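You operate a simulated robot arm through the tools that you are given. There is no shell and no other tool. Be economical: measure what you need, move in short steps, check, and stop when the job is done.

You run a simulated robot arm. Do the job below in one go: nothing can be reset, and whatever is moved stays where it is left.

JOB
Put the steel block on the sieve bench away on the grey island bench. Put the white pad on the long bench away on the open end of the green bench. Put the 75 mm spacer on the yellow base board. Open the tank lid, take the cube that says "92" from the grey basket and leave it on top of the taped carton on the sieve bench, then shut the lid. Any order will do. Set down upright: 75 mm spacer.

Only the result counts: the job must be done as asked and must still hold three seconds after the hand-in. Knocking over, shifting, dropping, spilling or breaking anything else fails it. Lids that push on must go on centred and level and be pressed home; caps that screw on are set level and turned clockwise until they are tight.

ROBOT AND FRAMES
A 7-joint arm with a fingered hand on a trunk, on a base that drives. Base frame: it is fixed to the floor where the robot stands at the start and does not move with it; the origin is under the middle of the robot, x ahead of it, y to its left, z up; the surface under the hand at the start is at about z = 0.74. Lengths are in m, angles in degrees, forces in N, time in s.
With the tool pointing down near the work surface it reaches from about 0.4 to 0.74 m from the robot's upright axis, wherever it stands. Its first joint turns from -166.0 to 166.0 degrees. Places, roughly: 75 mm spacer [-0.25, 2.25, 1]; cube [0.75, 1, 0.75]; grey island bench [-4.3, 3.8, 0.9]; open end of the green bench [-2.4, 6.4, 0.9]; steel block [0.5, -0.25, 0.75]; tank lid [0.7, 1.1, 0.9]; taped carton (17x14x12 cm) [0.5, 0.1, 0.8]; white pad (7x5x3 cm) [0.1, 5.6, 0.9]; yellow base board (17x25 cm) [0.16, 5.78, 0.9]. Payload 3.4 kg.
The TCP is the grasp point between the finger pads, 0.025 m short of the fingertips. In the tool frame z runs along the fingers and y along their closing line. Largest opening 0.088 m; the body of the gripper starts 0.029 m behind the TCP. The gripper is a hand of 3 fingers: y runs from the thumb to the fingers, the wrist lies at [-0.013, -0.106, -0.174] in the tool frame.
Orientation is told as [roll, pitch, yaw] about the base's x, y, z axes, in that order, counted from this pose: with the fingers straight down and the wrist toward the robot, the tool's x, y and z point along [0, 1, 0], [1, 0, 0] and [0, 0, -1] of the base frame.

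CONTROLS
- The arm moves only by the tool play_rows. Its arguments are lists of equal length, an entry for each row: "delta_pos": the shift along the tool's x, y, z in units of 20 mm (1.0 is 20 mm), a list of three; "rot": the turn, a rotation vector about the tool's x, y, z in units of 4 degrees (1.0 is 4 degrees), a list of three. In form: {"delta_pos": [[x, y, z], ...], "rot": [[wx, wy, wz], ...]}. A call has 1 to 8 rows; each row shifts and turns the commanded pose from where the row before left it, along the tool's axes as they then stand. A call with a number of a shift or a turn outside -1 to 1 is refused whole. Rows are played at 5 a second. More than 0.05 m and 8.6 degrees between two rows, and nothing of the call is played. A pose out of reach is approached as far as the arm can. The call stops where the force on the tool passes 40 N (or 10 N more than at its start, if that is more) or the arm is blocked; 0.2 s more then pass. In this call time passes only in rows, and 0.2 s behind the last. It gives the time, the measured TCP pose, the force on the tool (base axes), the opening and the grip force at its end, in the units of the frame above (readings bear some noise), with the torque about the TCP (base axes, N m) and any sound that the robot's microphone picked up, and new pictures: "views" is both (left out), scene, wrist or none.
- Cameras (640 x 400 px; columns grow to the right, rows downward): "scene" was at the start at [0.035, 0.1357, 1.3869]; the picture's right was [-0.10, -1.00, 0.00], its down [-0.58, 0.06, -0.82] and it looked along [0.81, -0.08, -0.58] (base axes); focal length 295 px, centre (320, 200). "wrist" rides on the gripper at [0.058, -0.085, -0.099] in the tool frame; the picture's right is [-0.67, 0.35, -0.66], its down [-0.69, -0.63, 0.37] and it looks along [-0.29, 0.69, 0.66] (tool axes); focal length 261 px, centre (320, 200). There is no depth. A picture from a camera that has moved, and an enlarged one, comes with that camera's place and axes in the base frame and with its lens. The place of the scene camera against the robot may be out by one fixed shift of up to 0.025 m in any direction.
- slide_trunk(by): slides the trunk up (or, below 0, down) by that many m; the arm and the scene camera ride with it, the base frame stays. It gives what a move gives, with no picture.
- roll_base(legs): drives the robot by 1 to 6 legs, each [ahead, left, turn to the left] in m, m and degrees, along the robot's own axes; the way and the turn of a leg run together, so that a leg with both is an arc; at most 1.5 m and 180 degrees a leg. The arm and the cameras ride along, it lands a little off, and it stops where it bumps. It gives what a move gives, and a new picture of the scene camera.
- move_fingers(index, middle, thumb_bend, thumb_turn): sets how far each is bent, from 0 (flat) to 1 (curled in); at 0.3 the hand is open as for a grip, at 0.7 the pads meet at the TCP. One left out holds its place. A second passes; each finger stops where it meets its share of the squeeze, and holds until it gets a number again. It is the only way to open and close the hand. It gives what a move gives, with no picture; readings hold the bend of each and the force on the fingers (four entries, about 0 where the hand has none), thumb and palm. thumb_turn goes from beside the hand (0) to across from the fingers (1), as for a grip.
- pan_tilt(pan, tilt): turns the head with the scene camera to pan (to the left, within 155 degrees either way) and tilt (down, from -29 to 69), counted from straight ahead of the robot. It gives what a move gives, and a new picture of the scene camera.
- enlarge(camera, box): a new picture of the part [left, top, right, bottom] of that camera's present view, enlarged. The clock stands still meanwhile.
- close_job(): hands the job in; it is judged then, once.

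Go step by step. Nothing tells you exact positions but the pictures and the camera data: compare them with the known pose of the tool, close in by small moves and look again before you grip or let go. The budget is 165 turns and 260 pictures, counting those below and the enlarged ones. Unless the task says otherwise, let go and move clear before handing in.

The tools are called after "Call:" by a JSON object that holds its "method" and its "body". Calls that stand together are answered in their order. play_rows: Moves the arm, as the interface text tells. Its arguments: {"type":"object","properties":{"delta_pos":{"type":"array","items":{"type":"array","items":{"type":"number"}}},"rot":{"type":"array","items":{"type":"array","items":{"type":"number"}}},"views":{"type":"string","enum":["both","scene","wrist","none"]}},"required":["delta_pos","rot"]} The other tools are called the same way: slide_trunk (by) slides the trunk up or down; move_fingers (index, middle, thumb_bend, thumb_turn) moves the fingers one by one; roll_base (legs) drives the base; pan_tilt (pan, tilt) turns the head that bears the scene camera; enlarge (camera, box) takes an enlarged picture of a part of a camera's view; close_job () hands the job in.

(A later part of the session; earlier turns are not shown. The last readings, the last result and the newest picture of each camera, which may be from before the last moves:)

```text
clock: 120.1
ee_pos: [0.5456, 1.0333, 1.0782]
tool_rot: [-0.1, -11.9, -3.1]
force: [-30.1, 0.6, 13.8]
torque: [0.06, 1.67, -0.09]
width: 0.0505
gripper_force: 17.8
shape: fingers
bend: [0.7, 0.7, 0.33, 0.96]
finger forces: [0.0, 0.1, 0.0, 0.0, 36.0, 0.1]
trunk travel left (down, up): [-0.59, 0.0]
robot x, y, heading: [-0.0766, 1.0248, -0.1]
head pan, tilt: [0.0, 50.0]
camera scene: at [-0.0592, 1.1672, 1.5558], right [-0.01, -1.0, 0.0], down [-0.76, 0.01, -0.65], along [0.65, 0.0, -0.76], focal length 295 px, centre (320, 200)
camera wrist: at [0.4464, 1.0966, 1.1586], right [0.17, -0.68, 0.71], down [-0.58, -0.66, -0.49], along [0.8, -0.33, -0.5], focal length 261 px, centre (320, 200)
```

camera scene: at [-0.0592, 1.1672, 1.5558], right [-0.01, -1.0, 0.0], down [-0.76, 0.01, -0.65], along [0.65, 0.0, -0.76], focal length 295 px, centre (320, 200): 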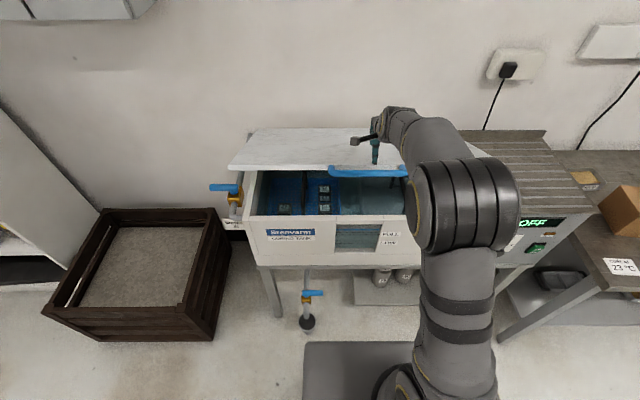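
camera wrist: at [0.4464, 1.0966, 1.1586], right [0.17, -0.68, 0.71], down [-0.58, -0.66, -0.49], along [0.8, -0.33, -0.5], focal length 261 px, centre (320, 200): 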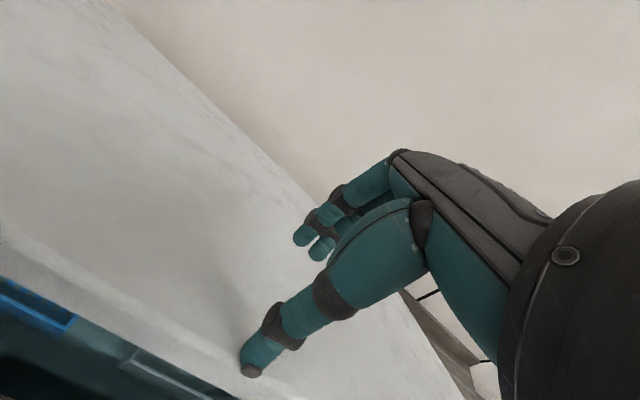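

The lid is at about 28°, but the thumb is being bent against it. I'll lift a touch, tuck the thumb aside, and press with the fingers.

Call:
{"method": "play_rows", "body": {"delta_pos": [[0, 0.4, -1], [0, 0.4, -1]], "rot": [[0, 0, 0], [0, 0, 0]], "views": "none"}}

Call:
{"method": "move_fingers", "body": {"index": 0.85, "middle": 0.85, "thumb_bend": 0, "thumb_turn": 0}}

Call:
{"method": "play_rows", "body": {"delta_pos": [[0, 0.3, 0.3], [0, 0, 0.9], [0, -0.2, 0.97], [0, -0.2, 0.97]], "rot": [[0, 0, 0], [0, 0, 0], [0, 0, 0], [0, 0, 0]], "views": "both"}}

```text
clock: 120.7
ee_pos: [0.5553, 1.0328, 1.1222]
tool_rot: [-0.1, -12.0, -3.1]
force: [-20.3, 0.7, 10.7]
torque: [0.03, 1.12, -0.01]
width: 0.0404
gripper_force: 11.7
shape: fingers
bend: [0.7, 0.7, 0.4, 0.96]
finger forces: [0.0, 0.0, 0.0, 0.0, 22.6, 0.0]
trunk travel left (down, up): [-0.59, 0.0]
robot x, y, heading: [-0.0794, 1.0212, -0.2]
head pan, tilt: [0.0, 50.0]
```

```text
clock: 121.7
ee_pos: [0.5589, 1.0343, 1.1192]
tool_rot: [-0.1, -11.7, -3.0]
force: [-0.5, -0.1, -0.4]
torque: [0.01, 0.04, -0.02]
width: 0.0895
gripper_force: 0.0
shape: fingers
bend: [0.85, 0.85, 0.0, 0.0]
finger forces: [0.1, 0.0, 0.1, 0.0, 0.1, 0.0]
trunk travel left (down, up): [-0.59, 0.0]
robot x, y, heading: [-0.0761, 1.022, -0.5]
head pan, tilt: [0.0, 50.0]
```

```text
clock: 122.7
ee_pos: [0.5696, 1.0321, 1.0585]
tool_rot: [0.0, -11.6, -3.1]
force: [-0.1, 0.7, 0.4]
torque: [-0.05, -0.04, -0.01]
width: 0.0893
gripper_force: 0.0
shape: fingers
bend: [0.85, 0.85, 0.0, 0.0]
finger forces: [0.0, 0.0, 0.0, 0.0, 0.0, 0.0]
trunk travel left (down, up): [-0.59, 0.0]
robot x, y, heading: [-0.0792, 1.0229, -0.6]
head pan, tilt: [0.0, 50.0]
camera scene: at [-0.0514, 1.1672, 1.5557], right [-0.01, -1.0, 0.0], down [-0.77, 0.01, -0.64], along [0.64, 0.0, -0.77], focal length 295 px, centre (320, 200)
camera wrist: at [0.4703, 1.0959, 1.1379], right [0.17, -0.68, 0.71], down [-0.58, -0.66, -0.48], along [0.8, -0.33, -0.51], focal length 261 px, centre (320, 200)
```

scene: 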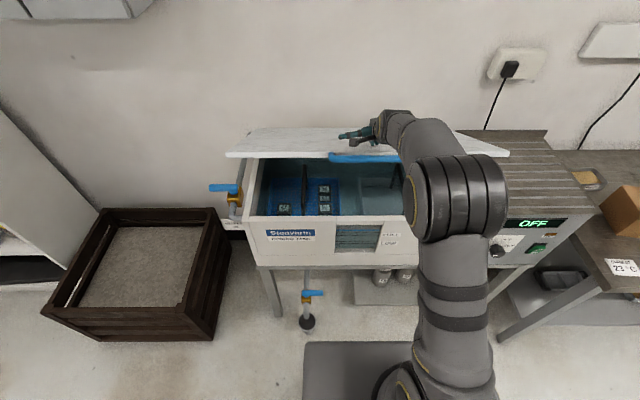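
wrist: 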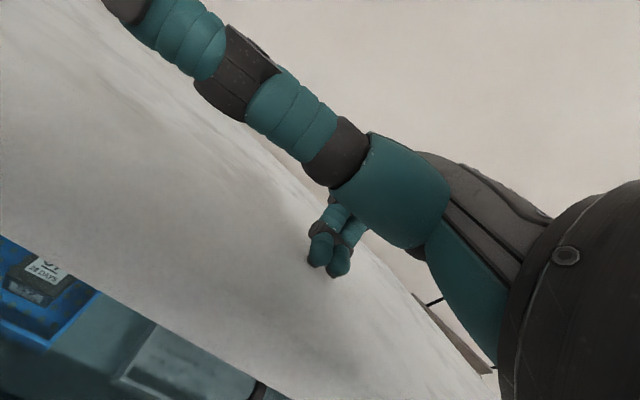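

Now I'll press down with the curled fingers.

Call:
{"method": "play_rows", "body": {"delta_pos": [[0, -0.25, 0.97], [0, -0.25, 0.97], [0, -0.25, 0.97], [0, -0.25, 0.97], [0, -0.25, 0.97], [0, -0.25, 0.97]], "rot": [[0, 0, 0], [0, 0, 0], [0, 0, 0], [0, 0, 0], [0, 0, 0], [0, 0, 0]], "views": "both"}}

```text
clock: 124.1
ee_pos: [0.5633, 1.0345, 0.9382]
tool_rot: [-0.1, -11.6, -3.1]
force: [0.5, 0.2, -0.1]
torque: [-0.01, 0.01, 0.0]
width: 0.0891
gripper_force: 0.0
shape: fingers
bend: [0.85, 0.85, 0.0, 0.0]
finger forces: [0.1, 0.0, 0.0, 0.0, 0.0, 0.0]
trunk travel left (down, up): [-0.59, 0.0]
robot x, y, heading: [-0.0763, 1.0204, -0.1]
head pan, tilt: [0.0, 50.0]
camera scene: at [-0.0514, 1.1672, 1.5557], right [-0.01, -1.0, 0.0], down [-0.77, 0.01, -0.64], along [0.64, 0.0, -0.77], focal length 295 px, centre (320, 200)
camera wrist: at [0.4639, 1.0959, 1.0184], right [0.17, -0.68, 0.71], down [-0.58, -0.66, -0.48], along [0.8, -0.33, -0.51], focal length 261 px, centre (320, 200)
```

scene: 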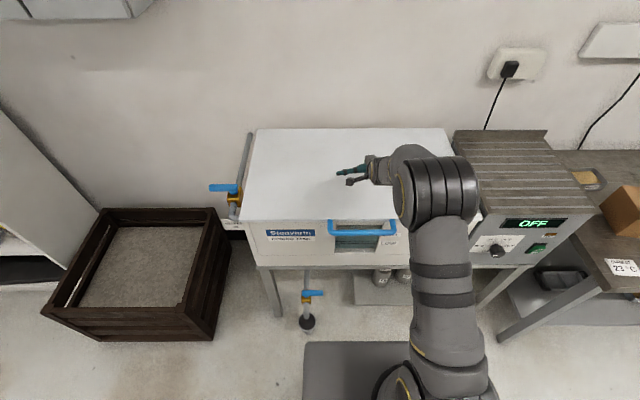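
wrist: 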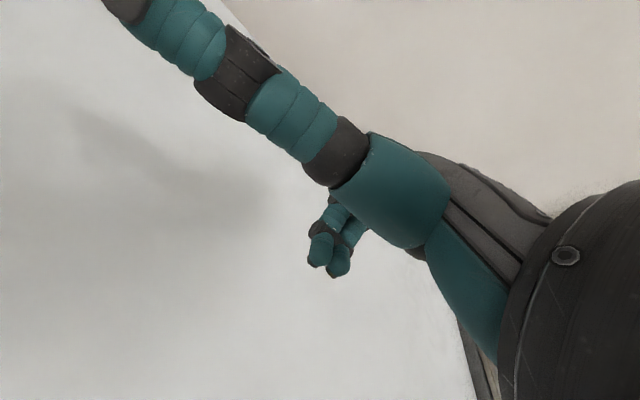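

The lid appears fully shut. I'll press gently to confirm and then retract upward.

Call:
{"method": "play_rows", "body": {"delta_pos": [[0, -0.2, 0.6], [0, -0.2, 0.6], [0, -0.1, 0.4]], "rot": [[0, 0, 0], [0, 0, 0], [0, 0, 0]], "views": "none"}}

Call:
{"method": "enlarge", "body": {"camera": "scene", "box": [230, 110, 480, 280]}}

Call:
{"method": "play_rows", "body": {"delta_pos": [[0, 0.2, -1], [0, 0.2, -1], [0, 0.2, -1], [0, 0.2, -1], [0, 0.2, -1], [0, 0.2, -1], [0, 0.2, -1], [0, 0.2, -1]], "rot": [[0.75, 0, 0], [0.75, 0, 0], [0.75, 0, 0.3], [0.75, 0, 0.3], [0, 0, 0], [0, 0, 0], [0, 0, 0], [0, 0, 0]], "views": "none"}}

Call:
{"method": "move_fingers", "body": {"index": 0.3, "middle": 0.3, "thumb_bend": 0.3, "thumb_turn": 1}}

```text
clock: 124.9
ee_pos: [0.5595, 1.0332, 0.9055]
tool_rot: [-0.1, -11.7, -3.2]
force: [0.4, 0.4, 0.1]
torque: [0.0, 0.0, 0.04]
width: 0.0893
gripper_force: 0.0
shape: fingers
bend: [0.85, 0.85, 0.0, 0.0]
finger forces: [0.1, 0.0, 0.0, 0.0, 0.0, 0.0]
trunk travel left (down, up): [-0.59, 0.0]
robot x, y, heading: [-0.075, 1.0195, -0.3]
head pan, tilt: [0.0, 50.0]
```

```text
2.35 times, centred on (355, 195) of scene
camera zoom: at [-0.0515, 1.1672, 1.5557], right [-0.01, -1.0, 0.0], down [-0.77, 0.01, -0.64], along [0.64, 0.0, -0.77], focal length 694 px, centre (238, 212)
```

zoom: 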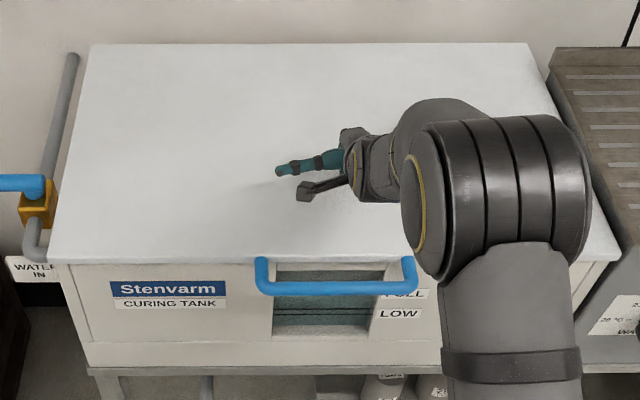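

```text
clock: 126.7
ee_pos: [0.5829, 1.031, 1.0672]
tool_rot: [0.0, 0.3, -5.6]
force: [-0.2, -0.1, -0.1]
torque: [-0.02, 0.01, 0.01]
width: 0.0896
gripper_force: 0.0
shape: fingers
bend: [0.85, 0.85, 0.0, 0.0]
finger forces: [0.0, 0.1, 0.0, 0.0, 0.0, 0.0]
trunk travel left (down, up): [-0.59, 0.0]
robot x, y, heading: [-0.0755, 1.0225, -0.7]
head pan, tilt: [0.0, 50.0]
```

```text
clock: 127.7
ee_pos: [0.5832, 1.0323, 1.0659]
tool_rot: [0.1, 0.3, -5.5]
force: [0.1, -0.1, -0.3]
torque: [0.03, 0.04, 0.03]
width: 0.0848
gripper_force: 0.1
shape: fingers
bend: [0.3, 0.3, 0.3, 0.97]
finger forces: [0.0, 0.0, 0.0, 0.0, 0.0, 0.1]
trunk travel left (down, up): [-0.59, 0.0]
robot x, y, heading: [-0.0753, 1.0229, -0.3]
head pan, tilt: [0.0, 50.0]
```

The lid is shut. Next is the steel block: raise, drive right, and look.

Call:
{"method": "play_rows", "body": {"delta_pos": [[0, 0, -1], [0, 0, -1], [0, 0, -1], [0, 0, -1], [0, 0, -1], [0, 0, -1]], "rot": [[0, 0, 0], [0, 0, 0], [0, 0, 0], [0, 0, 0], [0, 0, 0], [0, 0, 0]], "views": "none"}}

Call:
{"method": "roll_base", "body": {"legs": [[0, -1.22, 0]]}}

Call:
{"method": "play_rows", "body": {"delta_pos": [[0, -0.8, 0.6], [0, -0.8, 0.8], [0, -0.8, 1], [0, -0.8, 1], [0, -0.8, 1], [0, 0, 1]], "rot": [[0, 0, 0], [0, 0, 0], [0, 0, 0], [0, 0, 0], [0, 0, 0], [0, 0, 0]], "views": "both"}}

```text
clock: 129.1
ee_pos: [0.5823, 1.0308, 1.1867]
tool_rot: [0.0, 0.3, -5.5]
force: [0.2, 0.6, 1.1]
torque: [0.0, 0.05, 0.03]
width: 0.0852
gripper_force: 0.0
shape: fingers
bend: [0.3, 0.3, 0.3, 0.97]
finger forces: [0.0, 0.0, 0.0, 0.0, 0.1, 0.0]
trunk travel left (down, up): [-0.59, 0.0]
robot x, y, heading: [-0.0765, 1.0222, -0.7]
head pan, tilt: [0.0, 50.0]
```

```text
clock: 135.3
ee_pos: [0.569, -0.201, 1.1862]
tool_rot: [0.0, 0.3, -6.0]
force: [-0.8, -0.9, -0.4]
torque: [0.02, -0.01, 0.0]
width: 0.0851
gripper_force: 0.1
shape: fingers
bend: [0.3, 0.3, 0.3, 0.97]
finger forces: [0.0, 0.1, 0.0, 0.1, 0.0, 0.0]
trunk travel left (down, up): [-0.59, 0.0]
robot x, y, heading: [-0.0978, -0.2051, -0.9]
head pan, tilt: [0.0, 50.0]
camera scene: at [-0.0644, -0.0594, 1.5557], right [-0.02, -1.0, 0.0], down [-0.77, 0.01, -0.64], along [0.64, -0.01, -0.77], focal length 295 px, centre (320, 200)
```

scene: 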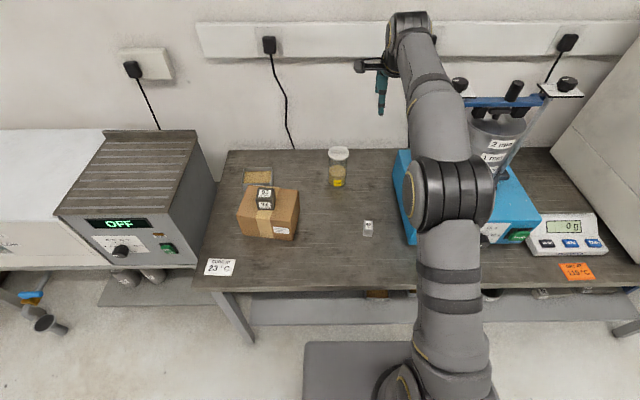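

```text
clock: 136.7
ee_pos: [0.488, -0.1924, 1.0788]
tool_rot: [0.1, 0.4, -6.0]
force: [0.5, 0.6, -0.4]
torque: [-0.01, -0.01, -0.01]
width: 0.0851
gripper_force: 0.1
shape: fingers
bend: [0.3, 0.3, 0.3, 0.97]
finger forces: [0.1, 0.0, 0.1, 0.0, 0.0, 0.0]
trunk travel left (down, up): [-0.59, 0.0]
robot x, y, heading: [-0.0927, -0.2008, -1.2]
head pan, tilt: [0.0, 50.0]
camera scene: at [-0.0642, -0.0591, 1.5557], right [-0.02, -1.0, 0.0], down [-0.77, 0.01, -0.64], along [0.64, -0.01, -0.77], focal length 295 px, centre (320, 200)
camera wrist: at [0.4112, -0.1273, 1.179], right [0.28, -0.7, 0.65], down [-0.7, -0.62, -0.36], along [0.66, -0.35, -0.66], focal length 261 px, centre (320, 200)
```

scene: 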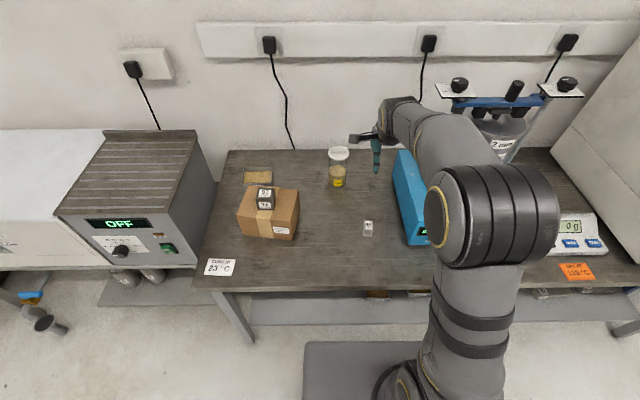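
wrist: 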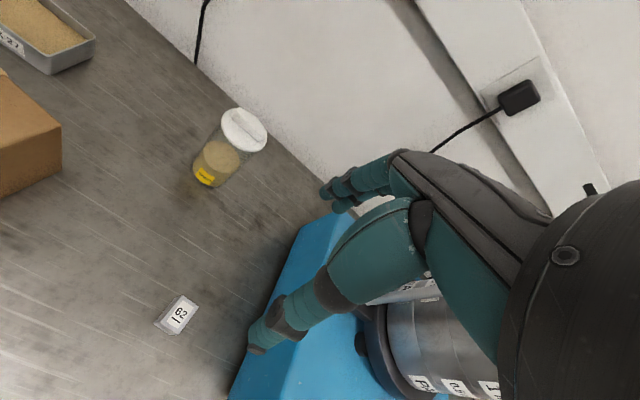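

The block's top is at about (0.482, -0.214, 0.775). I'll move above and descend to z≈0.90 to check.

Call:
{"method": "play_rows", "body": {"delta_pos": [[-0.55, -0.1, 1], [-0.55, -0.1, 1], [0, 0, 1], [0, 0, 1], [0, 0, 1], [0, 0, 1], [0, 0, 1], [0, 0, 1]], "rot": [[0, 0, 0], [0, 0, 0], [0, 0, 0], [0, 0, 0], [0, 0, 0], [0, 0, 0], [0, 0, 0], [0, 0, 0]], "views": "both"}}

Call:
{"method": "enlarge", "body": {"camera": "wrist", "box": [160, 200, 360, 380]}}

```text
clock: 138.5
ee_pos: [0.4811, -0.2141, 0.9191]
tool_rot: [0.1, 0.3, -5.9]
force: [-0.4, -0.2, -0.1]
torque: [-0.01, 0.01, 0.0]
width: 0.0848
gripper_force: 0.1
shape: fingers
bend: [0.3, 0.3, 0.3, 0.97]
finger forces: [0.1, 0.0, 0.1, 0.0, 0.0, 0.1]
trunk travel left (down, up): [-0.59, 0.0]
robot x, y, heading: [-0.0934, -0.201, -0.9]
head pan, tilt: [0.0, 50.0]
camera scene: at [-0.0642, -0.0591, 1.5557], right [-0.02, -1.0, 0.0], down [-0.77, 0.01, -0.64], along [0.64, -0.01, -0.77], focal length 295 px, centre (320, 200)
camera wrist: at [0.405, -0.1478, 1.0185], right [0.28, -0.7, 0.65], down [-0.7, -0.62, -0.36], along [0.66, -0.36, -0.66], focal length 261 px, centre (320, 200)
```

scene: 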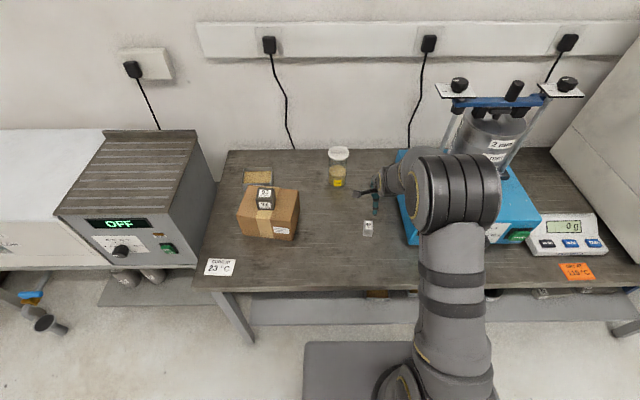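
wrist: 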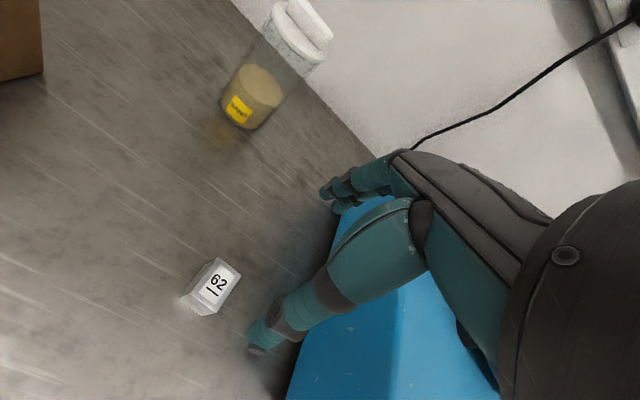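

```text
2.22 times, centred on (260, 290) of wrist
camera zoom: at [0.405, -0.1478, 1.0185], right [0.28, -0.7, 0.65], down [-0.7, -0.62, -0.36], along [0.66, -0.36, -0.66], focal length 579 px, centre (453, 0)
```

zoom: 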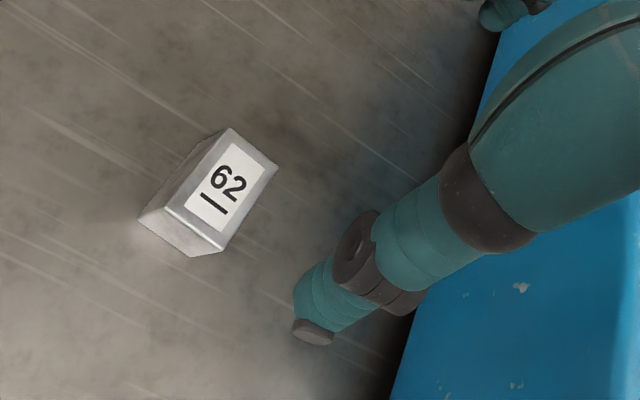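

The block is 38 × 26 mm, and I'm centred on it. I'll align the yaw and descend to grip height.

Call:
{"method": "play_rows", "body": {"delta_pos": [[0, 0, 1], [0, 0, 1], [0, 0, 1], [0, 0, 1], [0, 0, 1], [0, 0, 1], [0, 0, 0.6]], "rot": [[0, 0, 0.75], [0, 0, 0], [0, 0, 0], [0, 0, 0], [0, 0, 0], [0, 0, 0], [0, 0, 0]], "views": "wrist"}}

```text
clock: 140.1
ee_pos: [0.4815, -0.2134, 0.7872]
tool_rot: [-0.1, 0.3, -9.1]
force: [-0.3, -0.1, 0.7]
torque: [-0.07, -0.01, 0.04]
width: 0.0848
gripper_force: 0.1
shape: fingers
bend: [0.3, 0.3, 0.3, 0.97]
finger forces: [0.1, 0.1, 0.0, 0.0, 0.1, 0.1]
trunk travel left (down, up): [-0.59, 0.0]
robot x, y, heading: [-0.0908, -0.2039, -1.1]
head pan, tilt: [0.0, 50.0]
camera wrist: at [0.4078, -0.1446, 0.8873], right [0.24, -0.72, 0.65], down [-0.73, -0.58, -0.36], along [0.64, -0.39, -0.66], focal length 261 px, centre (320, 200)
```

wrist: 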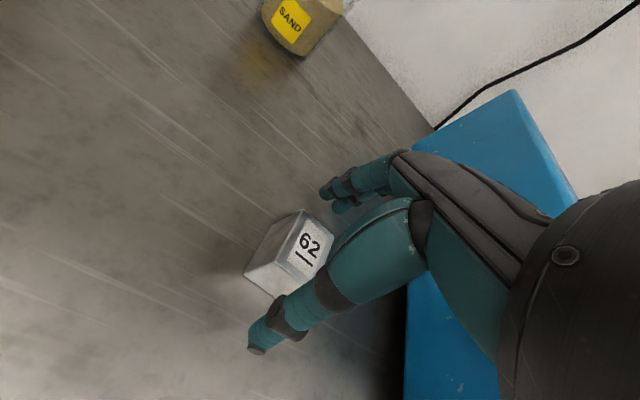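

Call:
{"method": "play_rows", "body": {"delta_pos": [[0, 0, 0.4], [0, 0, 0.3]], "rot": [[0, 0, 0], [0, 0, 0]], "views": "none"}}

Call:
{"method": "move_fingers", "body": {"index": 0.7, "middle": 0.7, "thumb_bend": 0.7}}

Call:
{"method": "play_rows", "body": {"delta_pos": [[0, 0, -0.5], [0, 0, -1], [0, 0, -1], [0, 0, -1]], "rot": [[0, 0, 0], [0, 0, 0], [0, 0, 0], [0, 0, 0]], "views": "wrist"}}

```text
clock: 140.7
ee_pos: [0.4816, -0.2136, 0.7722]
tool_rot: [0.0, 0.3, -9.0]
force: [0.3, 0.1, 0.7]
torque: [0.01, -0.03, 0.01]
width: 0.0847
gripper_force: 0.1
shape: fingers
bend: [0.3, 0.3, 0.3, 0.97]
finger forces: [0.0, 0.1, 0.0, 0.0, 0.0, 0.0]
trunk travel left (down, up): [-0.59, 0.0]
robot x, y, heading: [-0.0914, -0.2033, -1.0]
head pan, tilt: [0.0, 50.0]
```

```text
clock: 141.7
ee_pos: [0.4814, -0.215, 0.7736]
tool_rot: [0.1, 0.2, -9.0]
force: [1.7, -0.4, 1.4]
torque: [-0.08, -0.13, 0.02]
width: 0.0325
gripper_force: 16.8
shape: fingers
bend: [0.57, 0.59, 0.55, 1.0]
finger forces: [8.4, 9.4, 0.0, 0.1, 15.8, 0.1]
trunk travel left (down, up): [-0.59, 0.0]
robot x, y, heading: [-0.0916, -0.2013, -0.6]
head pan, tilt: [0.0, 50.0]
```

```text
clock: 142.7
ee_pos: [0.4815, -0.2132, 0.842]
tool_rot: [0.0, 0.4, -8.9]
force: [1.3, -0.2, -3.3]
torque: [-0.01, -0.06, 0.02]
width: 0.0326
gripper_force: 16.3
shape: fingers
bend: [0.57, 0.6, 0.55, 1.0]
finger forces: [7.7, 8.3, 0.0, 0.1, 15.9, 0.0]
trunk travel left (down, up): [-0.59, 0.0]
robot x, y, heading: [-0.0898, -0.2047, -1.1]
head pan, tilt: [0.0, 50.0]
camera wrist: at [0.4078, -0.1436, 0.9425], right [0.24, -0.72, 0.65], down [-0.73, -0.58, -0.36], along [0.64, -0.39, -0.67], focal length 261 px, centre (320, 200)
```

wrist: 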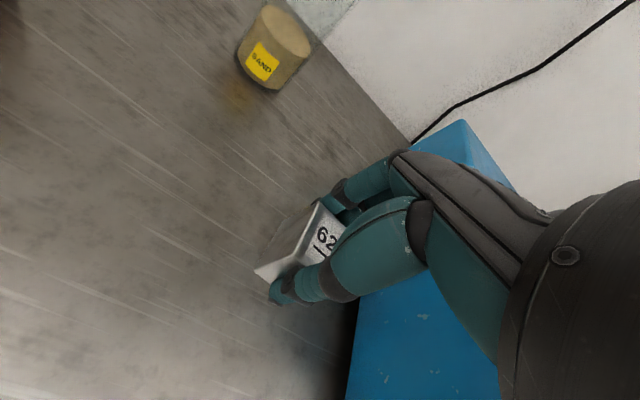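

The block is in hand. I'll raise it, back away from the bench, and look over the room to plan the drive.

Call:
{"method": "play_rows", "body": {"delta_pos": [[0, 0, -1], [0, 0, -1], [0, 0, -1], [0, 0, -1], [0, 0, -1], [0, 0, -1], [0, 0, -1], [0, 0, -1]], "rot": [[0, 0, 0], [0, 0, 0], [0, 0, 0], [0, 0, 0], [0, 0, 0], [0, 0, 0], [0, 0, 0], [0, 0, 0]], "views": "none"}}

Call:
{"method": "play_rows", "body": {"delta_pos": [[0, -0.5, -1], [0, -0.5, -1], [0, -0.5, -1], [0, -0.5, -1], [0, -0.5, -1], [0, -0.5, -1], [0, -0.5, -1]], "rot": [[0, 0, 0], [0, 0, 0], [0, 0, 0], [0, 0, 0], [0, 0, 0], [0, 0, 0], [0, 0, 0]], "views": "none"}}

Call:
{"method": "roll_base", "body": {"legs": [[-0.5, 0, 0], [0, 0, 90]]}}

Call:
{"method": "pan_tilt", "body": {"pan": 0, "tilt": 20}}

Call:
{"method": "pan_tilt", "body": {"pan": 55, "tilt": 20}}

```text
clock: 144.5
ee_pos: [0.4826, -0.2135, 1.0017]
tool_rot: [0.0, 0.4, -9.0]
force: [-0.2, 0.6, -3.4]
torque: [-0.04, -0.01, 0.01]
width: 0.0327
gripper_force: 15.8
shape: fingers
bend: [0.57, 0.6, 0.55, 1.0]
finger forces: [7.8, 8.2, 0.0, 0.1, 15.9, 0.0]
trunk travel left (down, up): [-0.59, 0.0]
robot x, y, heading: [-0.0903, -0.204, -1.1]
head pan, tilt: [0.0, 50.0]
```

```text
clock: 146.1
ee_pos: [0.4145, -0.2042, 1.1433]
tool_rot: [0.0, 0.4, -8.9]
force: [-0.5, 0.3, -3.9]
torque: [-0.03, 0.02, -0.01]
width: 0.0325
gripper_force: 15.8
shape: fingers
bend: [0.57, 0.6, 0.54, 1.0]
finger forces: [7.8, 8.0, 0.1, 0.1, 15.5, 0.1]
trunk travel left (down, up): [-0.59, 0.0]
robot x, y, heading: [-0.0877, -0.204, -0.9]
head pan, tilt: [0.0, 50.0]
```

```text
clock: 152.9
ee_pos: [-0.596, 0.3102, 1.1435]
tool_rot: [0.0, 0.3, 81.0]
force: [-0.1, -0.2, -3.1]
torque: [0.01, -0.01, 0.02]
width: 0.0322
gripper_force: 15.1
shape: fingers
bend: [0.58, 0.6, 0.54, 1.0]
finger forces: [7.5, 7.8, 0.0, 0.1, 15.0, 0.0]
trunk travel left (down, up): [-0.59, 0.0]
robot x, y, heading: [-0.595, -0.1973, 88.7]
head pan, tilt: [0.0, 50.0]
camera scene: at [-0.7455, -0.1892, 1.5557], right [1.0, -0.02, 0.0], down [-0.01, -0.77, -0.64], along [0.01, 0.64, -0.77], focal length 295 px, centre (320, 200)
```

scene: 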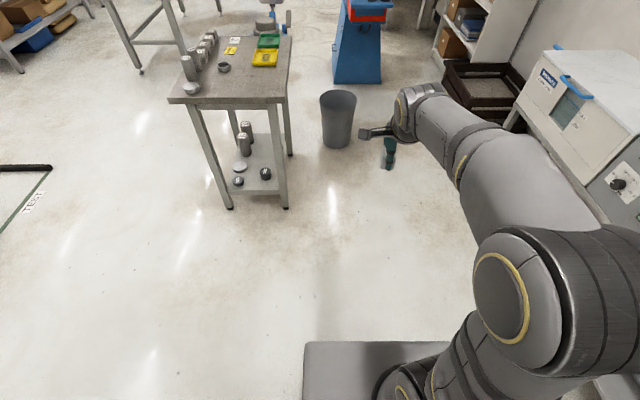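

```text
clock: 153.8
ee_pos: [-0.5949, 0.3103, 1.1447]
tool_rot: [0.1, 0.3, 81.0]
force: [-0.3, 0.8, -4.1]
torque: [0.01, -0.05, 0.02]
width: 0.0322
gripper_force: 15.1
shape: fingers
bend: [0.58, 0.6, 0.54, 1.0]
finger forces: [7.5, 7.8, 0.1, 0.0, 15.1, 0.0]
trunk travel left (down, up): [-0.59, 0.0]
robot x, y, heading: [-0.5952, -0.1959, 89.0]
head pan, tilt: [0.0, 20.0]
camera scene: at [-0.7453, -0.173, 1.6012], right [1.0, -0.02, 0.0], down [-0.01, -0.34, -0.94], along [0.01, 0.94, -0.34], focal length 295 px, centre (320, 200)
```

scene: 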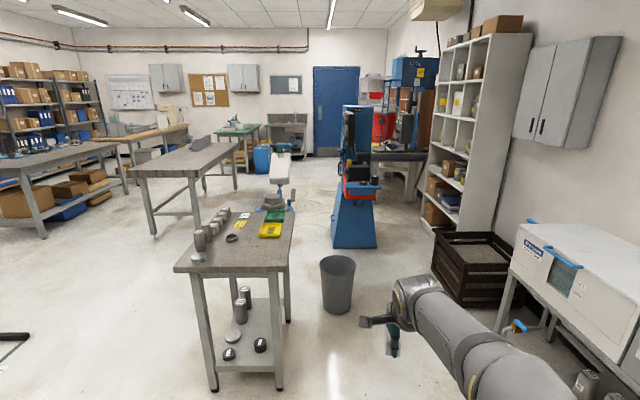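

```text
clock: 155.1
ee_pos: [-0.5966, 0.3105, 1.1441]
tool_rot: [-0.1, 0.4, 81.0]
force: [-0.1, -0.3, -3.0]
torque: [0.05, -0.03, -0.03]
width: 0.0321
gripper_force: 15.5
shape: fingers
bend: [0.58, 0.6, 0.54, 1.0]
finger forces: [7.6, 7.8, 0.0, 0.1, 15.1, 0.1]
trunk travel left (down, up): [-0.59, 0.0]
robot x, y, heading: [-0.5978, -0.1911, 89.4]
head pan, tilt: [55.0, 20.0]
camera scene: at [-0.8221, -0.2115, 1.6012], right [0.59, 0.81, 0.0], down [0.28, -0.2, -0.94], along [-0.76, 0.55, -0.34], focal length 295 px, centre (320, 200)
```

scene: 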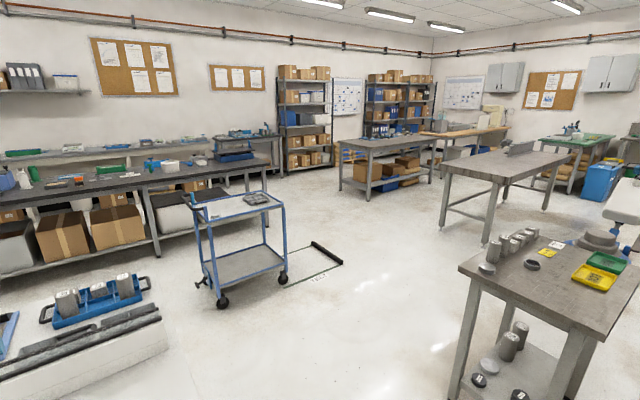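

Map: the island bench is near (-4.3, 3.7) with its near edge at x≈-3.95, and there is an empty table at x -2.7..-2.1, y 3–4.8 that I must avoid. I'll drive between the small table and the trolley towards the aisle.

Call:
{"method": "roll_base", "body": {"legs": [[0.6, 1.1, 0], [0.6, 0.5, 0], [0.8, 0, 0]]}}

Call:
{"method": "pan_tilt", "body": {"pan": 30, "tilt": 30}}

```text
clock: 157.2
ee_pos: [-0.7514, 0.3964, 1.1433]
tool_rot: [0.1, 0.5, 82.4]
force: [0.4, -0.5, -4.1]
torque: [-0.03, -0.01, 0.03]
width: 0.032
gripper_force: 15.1
shape: fingers
bend: [0.58, 0.6, 0.54, 1.0]
finger forces: [7.5, 8.0, 0.0, 0.0, 15.4, 0.0]
trunk travel left (down, up): [-0.59, 0.0]
robot x, y, heading: [-0.738, -0.1108, 90.1]
head pan, tilt: [55.0, 20.0]
stopped in leg 1: the robot was blocked; the commanded pose is now the measured one
camera scene: at [-0.9659, -0.131, 1.6015], right [0.57, 0.82, 0.0], down [0.28, -0.19, -0.94], along [-0.77, 0.54, -0.34], focal length 295 px, centre (320, 200)
```

scene: 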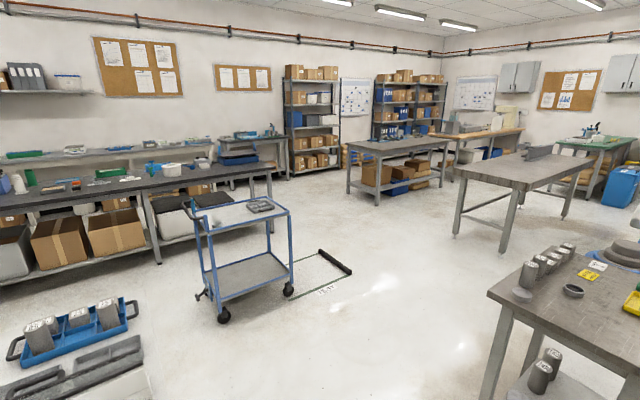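

```text
clock: 158.0
ee_pos: [-0.7521, 0.3974, 1.1442]
tool_rot: [0.0, 0.4, 82.4]
force: [0.2, -0.5, -3.4]
torque: [0.03, -0.01, 0.0]
width: 0.0319
gripper_force: 15.2
shape: fingers
bend: [0.58, 0.6, 0.54, 1.0]
finger forces: [7.4, 8.0, 0.0, 0.1, 15.3, 0.0]
trunk travel left (down, up): [-0.59, 0.0]
robot x, y, heading: [-0.7432, -0.1085, 90.5]
head pan, tilt: [30.0, 30.0]
camera scene: at [-0.9368, -0.1055, 1.5852], right [0.86, 0.5, 0.0], down [0.25, -0.43, -0.87], along [-0.44, 0.75, -0.5], focal length 295 px, centre (320, 200)
```

scene: 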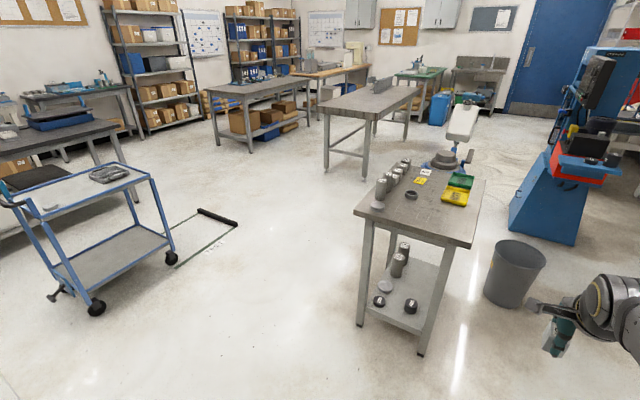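

Something on my left blocked the base. I'll look at it.

Call:
{"method": "pan_tilt", "body": {"pan": 80, "tilt": 55}}

Call:
{"method": "pan_tilt", "body": {"pan": 130, "tilt": 50}}

```text
clock: 159.2
ee_pos: [-0.7529, 0.396, 1.1433]
tool_rot: [0.0, 0.4, 82.3]
force: [-0.5, 0.0, -3.7]
torque: [-0.01, -0.01, 0.01]
width: 0.0322
gripper_force: 15.4
shape: fingers
bend: [0.58, 0.6, 0.54, 1.0]
finger forces: [7.5, 8.0, 0.0, 0.1, 15.3, 0.1]
trunk travel left (down, up): [-0.59, 0.0]
robot x, y, heading: [-0.7431, -0.1111, 90.2]
head pan, tilt: [80.0, 55.0]
camera scene: at [-0.9621, -0.1713, 1.5492], right [0.17, 0.99, 0.0], down [0.81, -0.14, -0.57], along [-0.57, 0.1, -0.82], focal length 295 px, centre (320, 200)
```

scene: 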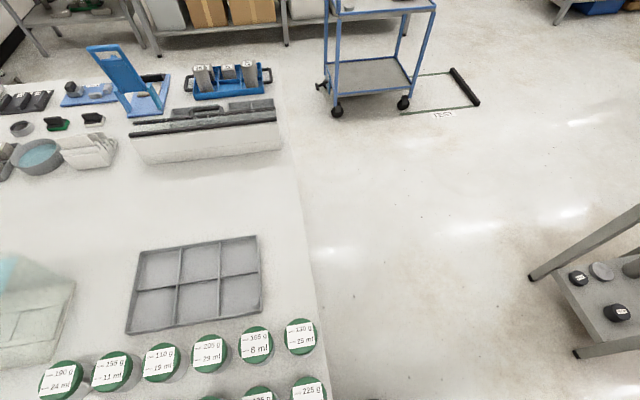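

```text
clock: 160.4
ee_pos: [-0.752, 0.3956, 1.1435]
tool_rot: [0.0, 0.4, 82.3]
force: [-0.4, 0.2, -3.5]
torque: [0.02, -0.01, -0.01]
width: 0.032
gripper_force: 15.2
shape: fingers
bend: [0.58, 0.6, 0.54, 1.0]
finger forces: [7.6, 8.0, 0.1, 0.1, 15.2, 0.0]
trunk travel left (down, up): [-0.59, 0.0]
robot x, y, heading: [-0.738, -0.1084, 90.4]
head pan, tilt: [130.0, 50.0]
camera scene: at [-0.9499, -0.2333, 1.5557], right [-0.65, 0.76, 0.0], down [0.58, 0.49, -0.64], along [-0.49, -0.42, -0.77], focal length 295 px, centre (320, 200)
```

scene: 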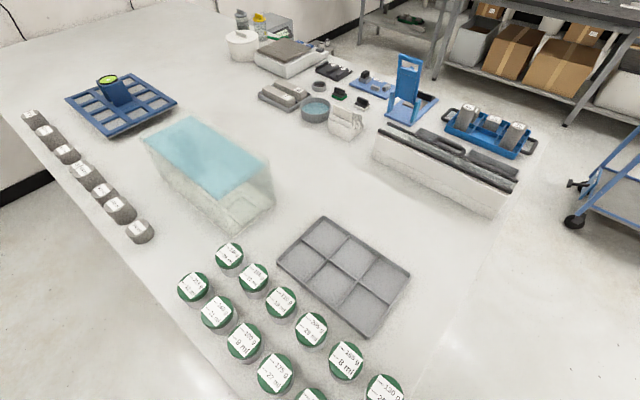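

A big white table lies to my left, with its edge at y≈-0.15. I'll go ahead first, turn to face -x, then continue.

Call:
{"method": "roll_base", "body": {"legs": [[0.5, 0, 0], [0, 0, 90], [0.95, 0, 0]]}}

Call:
{"method": "pan_tilt", "body": {"pan": -30, "tilt": 25}}

```text
clock: 171.8
ee_pos: [-2.2104, 0.365, 1.1444]
tool_rot: [0.0, 0.4, 172.7]
force: [-0.5, -0.5, -3.4]
torque: [0.01, 0.04, 0.0]
width: 0.0319
gripper_force: 14.7
shape: fingers
bend: [0.58, 0.61, 0.55, 1.0]
finger forces: [7.3, 7.5, 0.1, 0.0, 14.5, 0.0]
trunk travel left (down, up): [-0.59, 0.0]
robot x, y, heading: [-1.7035, 0.3805, -179.6]
head pan, tilt: [130.0, 50.0]
camera scene: at [-1.5858, 0.1488, 1.5557], right [-0.76, -0.65, 0.0], down [-0.5, 0.58, -0.64], along [0.42, -0.49, -0.77], focal length 295 px, centre (320, 200)
```

scene: 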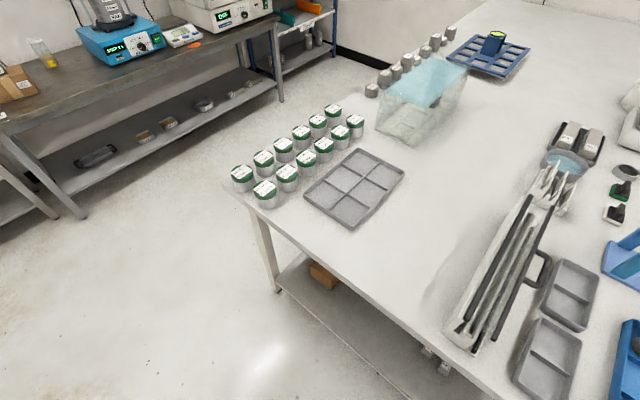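

```text
clock: 174.2
ee_pos: [-2.2095, 0.3645, 1.1433]
tool_rot: [0.0, 0.4, 172.6]
force: [-0.4, 0.3, -3.1]
torque: [0.06, 0.03, -0.01]
width: 0.0319
gripper_force: 15.1
shape: fingers
bend: [0.58, 0.61, 0.55, 1.0]
finger forces: [7.3, 7.5, 0.0, 0.0, 14.7, 0.1]
trunk travel left (down, up): [-0.59, 0.0]
robot x, y, heading: [-1.7028, 0.3795, -179.4]
head pan, tilt: [-30.0, 25.0]
camera scene: at [-1.7157, 0.2526, 1.5932], right [0.49, 0.87, 0.0], down [0.37, -0.21, -0.91], along [-0.79, 0.45, -0.42], focal length 295 px, centre (320, 200)
```

scene: 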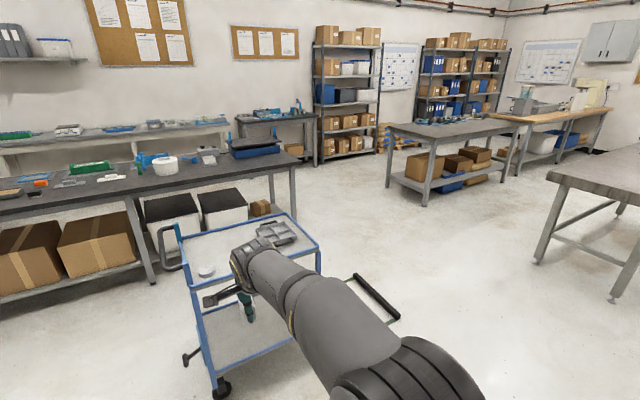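

The route looks clear. I'll continue past the stop bar into the aisle by the island bench.

Call:
{"method": "roll_base", "body": {"legs": [[0.35, -0.8, 0], [0.15, -0.7, 0], [1.15, -0.6, 0]]}}

Call:
{"method": "pan_tilt", "body": {"pan": -35, "tilt": 30}}

```text
clock: 188.4
ee_pos: [-3.8519, 2.4778, 1.1423]
tool_rot: [-0.1, 0.3, 171.9]
force: [-0.3, -0.6, -3.3]
torque: [0.03, 0.0, 0.02]
width: 0.032
gripper_force: 14.6
shape: fingers
bend: [0.58, 0.61, 0.55, 1.0]
finger forces: [7.3, 7.5, 0.0, 0.1, 14.6, 0.0]
trunk travel left (down, up): [-0.59, 0.0]
robot x, y, heading: [-3.3419, 2.4855, 179.7]
head pan, tilt: [-30.0, 25.0]
camera scene: at [-3.3595, 2.3586, 1.5932], right [0.5, 0.86, 0.0], down [0.37, -0.21, -0.91], along [-0.78, 0.46, -0.42], focal length 295 px, centre (320, 200)
```

scene: 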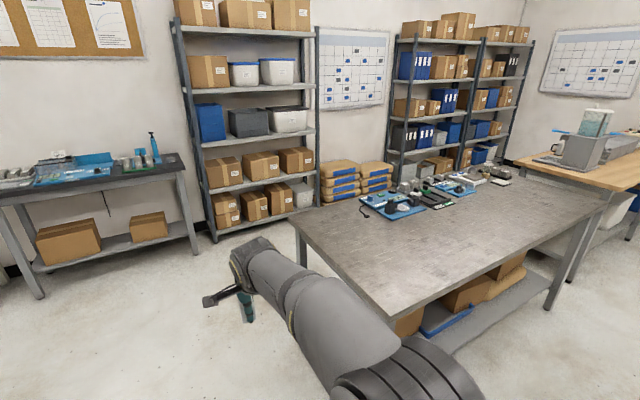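

```text
clock: 189.1
ee_pos: [-3.8509, 2.4765, 1.1425]
tool_rot: [0.1, 0.4, 171.8]
force: [-0.6, -0.2, -2.9]
torque: [0.04, 0.0, -0.04]
width: 0.0318
gripper_force: 14.8
shape: fingers
bend: [0.58, 0.61, 0.55, 1.0]
finger forces: [7.2, 7.5, 0.0, 0.1, 14.6, 0.1]
trunk travel left (down, up): [-0.59, 0.0]
robot x, y, heading: [-3.3476, 2.4842, 180.0]
head pan, tilt: [-35.0, 30.0]
camera scene: at [-3.3536, 2.3642, 1.5852], right [0.58, 0.82, 0.0], down [0.41, -0.29, -0.87], along [-0.71, 0.5, -0.5], focal length 295 px, centre (320, 200)
```

scene: 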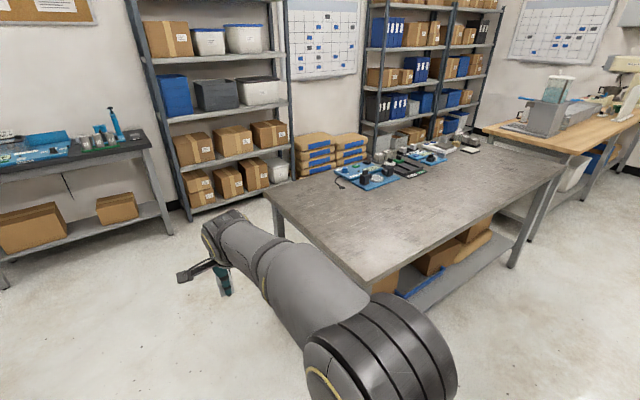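

The island bench's near edge is at x≈-3.82, y 2.87–4.44, with clear space along the near side. I'll drive alongside to y≈3.4.

Call:
{"method": "roll_base", "body": {"legs": [[0, -0.92, 0]]}}

Call:
{"method": "pan_tilt", "body": {"pan": 0, "tilt": 45}}

```text
clock: 194.0
ee_pos: [-3.8446, 3.4054, 1.1419]
tool_rot: [0.0, 0.5, 171.6]
force: [-0.5, 0.6, -3.6]
torque: [0.01, 0.01, -0.01]
width: 0.0318
gripper_force: 14.7
shape: fingers
bend: [0.58, 0.61, 0.55, 1.0]
finger forces: [7.3, 7.5, 0.1, 0.0, 14.5, 0.0]
trunk travel left (down, up): [-0.59, 0.0]
robot x, y, heading: [-3.3409, 3.409, 179.4]
head pan, tilt: [-35.0, 30.0]
camera scene: at [-3.3478, 3.2899, 1.5852], right [0.58, 0.81, 0.0], down [0.41, -0.29, -0.87], along [-0.7, 0.5, -0.5], focal length 295 px, centre (320, 200)
```

scene: 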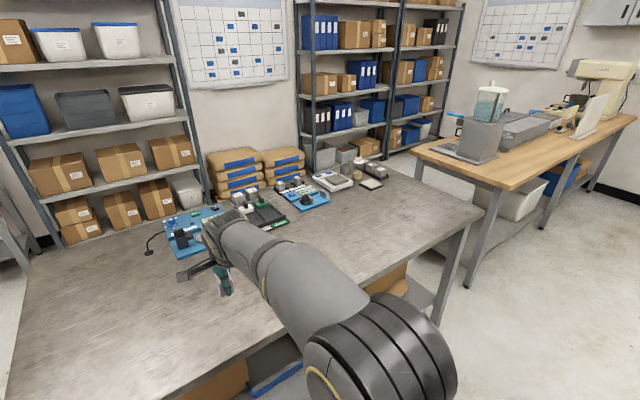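

```text
clock: 195.0
ee_pos: [-3.8461, 3.4055, 1.1432]
tool_rot: [0.0, 0.4, 171.5]
force: [-0.8, -0.2, -3.9]
torque: [0.03, 0.0, 0.0]
width: 0.0317
gripper_force: 14.4
shape: fingers
bend: [0.58, 0.61, 0.55, 1.0]
finger forces: [7.2, 7.4, 0.0, 0.0, 14.6, 0.0]
trunk travel left (down, up): [-0.59, 0.0]
robot x, y, heading: [-3.339, 3.4126, 179.6]
head pan, tilt: [0.0, 45.0]
camera scene: at [-3.3556, 3.2378, 1.5626], right [0.01, 1.0, 0.0], down [0.71, -0.01, -0.71], along [-0.71, 0.01, -0.71], focal length 295 px, centre (320, 200)
```

scene: 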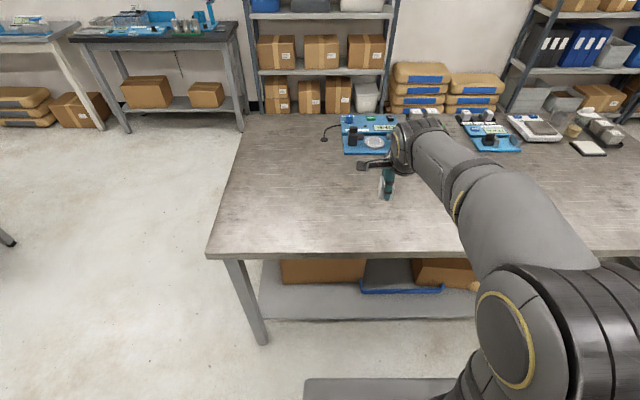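

Clear bench surface. I'll extend forward and lower.

Call:
{"method": "play_rows", "body": {"delta_pos": [[0, 1, 0], [0, 1, 0], [0, 1, 0.3], [0, 1, 0.5], [0, 1, 0.8], [0, 1, 1], [0, 0.5, 1], [0, 0, 1]], "rot": [[0, 0, 0], [0, 0, 0], [0, 0, 0], [0, 0, 0], [0, 0, 0], [0, 0, 0], [0, 0, 0], [0, 0, 0]], "views": "none"}}

Call:
{"method": "play_rows", "body": {"delta_pos": [[0, 0, 1], [0, 0, 1], [0, 0, 0.5]], "rot": [[0, 0, 0], [0, 0, 0], [0, 0, 0]], "views": "both"}}

```text
clock: 196.8
ee_pos: [-3.9732, 3.4242, 1.0489]
tool_rot: [0.0, 0.5, 171.5]
force: [0.4, -0.4, -3.4]
torque: [0.0, 0.02, -0.01]
width: 0.0317
gripper_force: 14.5
shape: fingers
bend: [0.58, 0.61, 0.54, 1.0]
finger forces: [7.2, 7.3, 0.1, 0.0, 14.3, 0.0]
trunk travel left (down, up): [-0.59, 0.0]
robot x, y, heading: [-3.3419, 3.407, 179.3]
head pan, tilt: [0.0, 45.0]
```

```text
clock: 197.6
ee_pos: [-3.9727, 3.4242, 0.9995]
tool_rot: [0.0, 0.4, 171.6]
force: [-0.3, 0.3, -3.0]
torque: [0.05, 0.02, 0.02]
width: 0.0317
gripper_force: 14.4
shape: fingers
bend: [0.58, 0.61, 0.54, 1.0]
finger forces: [7.2, 7.3, 0.0, 0.0, 14.4, 0.0]
trunk travel left (down, up): [-0.59, 0.0]
robot x, y, heading: [-3.3421, 3.413, 179.0]
head pan, tilt: [0.0, 45.0]
camera scene: at [-3.3557, 3.2377, 1.5626], right [0.01, 1.0, 0.0], down [0.71, -0.01, -0.71], along [-0.71, 0.01, -0.71], focal length 295 px, centre (320, 200)
camera wrist: at [-3.8975, 3.354, 1.0995], right [-0.25, 0.71, 0.65], down [0.73, 0.58, -0.36], along [-0.64, 0.38, -0.67], focal length 261 px, centre (320, 200)
```

scene: 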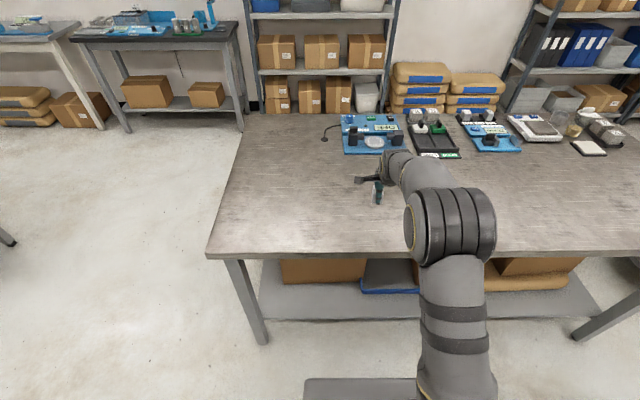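
wrist: 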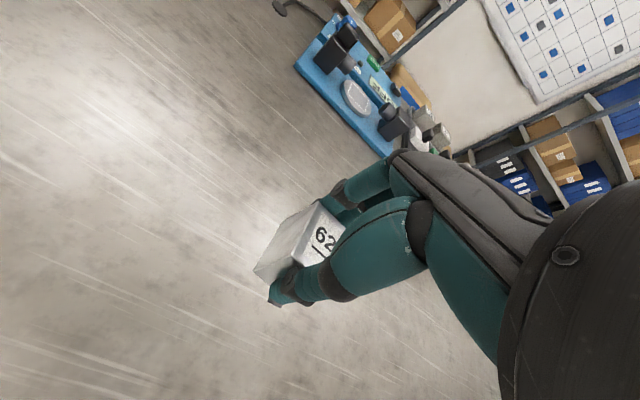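

Call:
{"method": "play_rows", "body": {"delta_pos": [[0, 0, 0.7], [0, 0, 0.7], [0, 0, 0.6]], "rot": [[0, 0, 0], [0, 0, 0], [0, 0, 0]], "views": "none"}}

Call:
{"method": "play_rows", "body": {"delta_pos": [[0, 0, 0.25], [0, 0, 0.25], [0, 0, 0.25]], "rot": [[0, 0, 0], [0, 0, 0], [0, 0, 0]], "views": "none"}}

Call:
{"method": "enlarge", "body": {"camera": "wrist", "box": [220, 160, 380, 320]}}

```text
clock: 198.4
ee_pos: [-3.9725, 3.4245, 0.9595]
tool_rot: [0.0, 0.4, 171.5]
force: [0.0, -0.1, -3.7]
torque: [-0.01, 0.02, 0.01]
width: 0.0319
gripper_force: 14.0
shape: fingers
bend: [0.58, 0.61, 0.54, 1.0]
finger forces: [7.2, 7.2, 0.1, 0.0, 14.3, 0.0]
trunk travel left (down, up): [-0.59, 0.0]
robot x, y, heading: [-3.3397, 3.4082, 179.2]
head pan, tilt: [0.0, 45.0]
```

```text
clock: 199.2
ee_pos: [-3.9716, 3.4246, 0.945]
tool_rot: [0.0, 0.5, 171.5]
force: [-0.7, 0.2, -2.5]
torque: [-0.01, 0.04, 0.05]
width: 0.0321
gripper_force: 14.4
shape: fingers
bend: [0.58, 0.61, 0.54, 1.0]
finger forces: [7.1, 7.2, 0.1, 0.1, 14.3, 0.0]
trunk travel left (down, up): [-0.59, 0.0]
robot x, y, heading: [-3.3418, 3.4098, 179.4]
head pan, tilt: [0.0, 45.0]
```

```text
2.50 times, centred on (300, 240) of wrist
camera zoom: at [-3.8968, 3.3542, 1.0448], right [-0.25, 0.71, 0.65], down [0.73, 0.58, -0.36], along [-0.64, 0.38, -0.67], focal length 652 px, centre (370, 100)
```

zoom: 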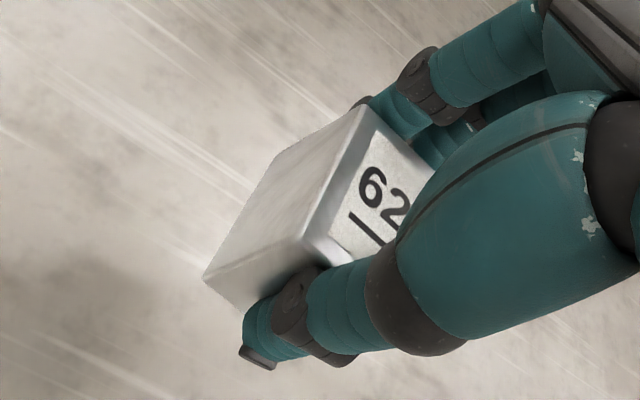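

Call:
{"method": "play_rows", "body": {"delta_pos": [[0, 0, 0.25], [0, 0, 0.2]], "rot": [[0, 0, 0], [0, 0, 0]], "views": "none"}}

Call:
{"method": "play_rows", "body": {"delta_pos": [[0, 0, 0.2]], "rot": [[0, 0, 0]], "views": "none"}}

```text
clock: 199.8
ee_pos: [-3.9722, 3.4246, 0.9364]
tool_rot: [0.1, 0.4, 171.4]
force: [-0.4, -0.7, -3.6]
torque: [0.04, 0.01, 0.02]
width: 0.032
gripper_force: 14.3
shape: fingers
bend: [0.58, 0.61, 0.54, 1.0]
finger forces: [7.1, 7.1, 0.0, 0.1, 14.4, 0.0]
trunk travel left (down, up): [-0.59, 0.0]
robot x, y, heading: [-3.3392, 3.412, 179.6]
head pan, tilt: [0.0, 45.0]
```

```text
clock: 200.2
ee_pos: [-3.9726, 3.4243, 0.9305]
tool_rot: [0.1, 0.3, 171.5]
force: [0.3, 0.3, -3.7]
torque: [0.02, 0.04, 0.02]
width: 0.0319
gripper_force: 14.2
shape: fingers
bend: [0.58, 0.61, 0.54, 1.0]
finger forces: [7.2, 7.3, 0.0, 0.0, 14.2, 0.0]
trunk travel left (down, up): [-0.59, 0.0]
robot x, y, heading: [-3.3404, 3.4112, 179.2]
head pan, tilt: [0.0, 45.0]
```

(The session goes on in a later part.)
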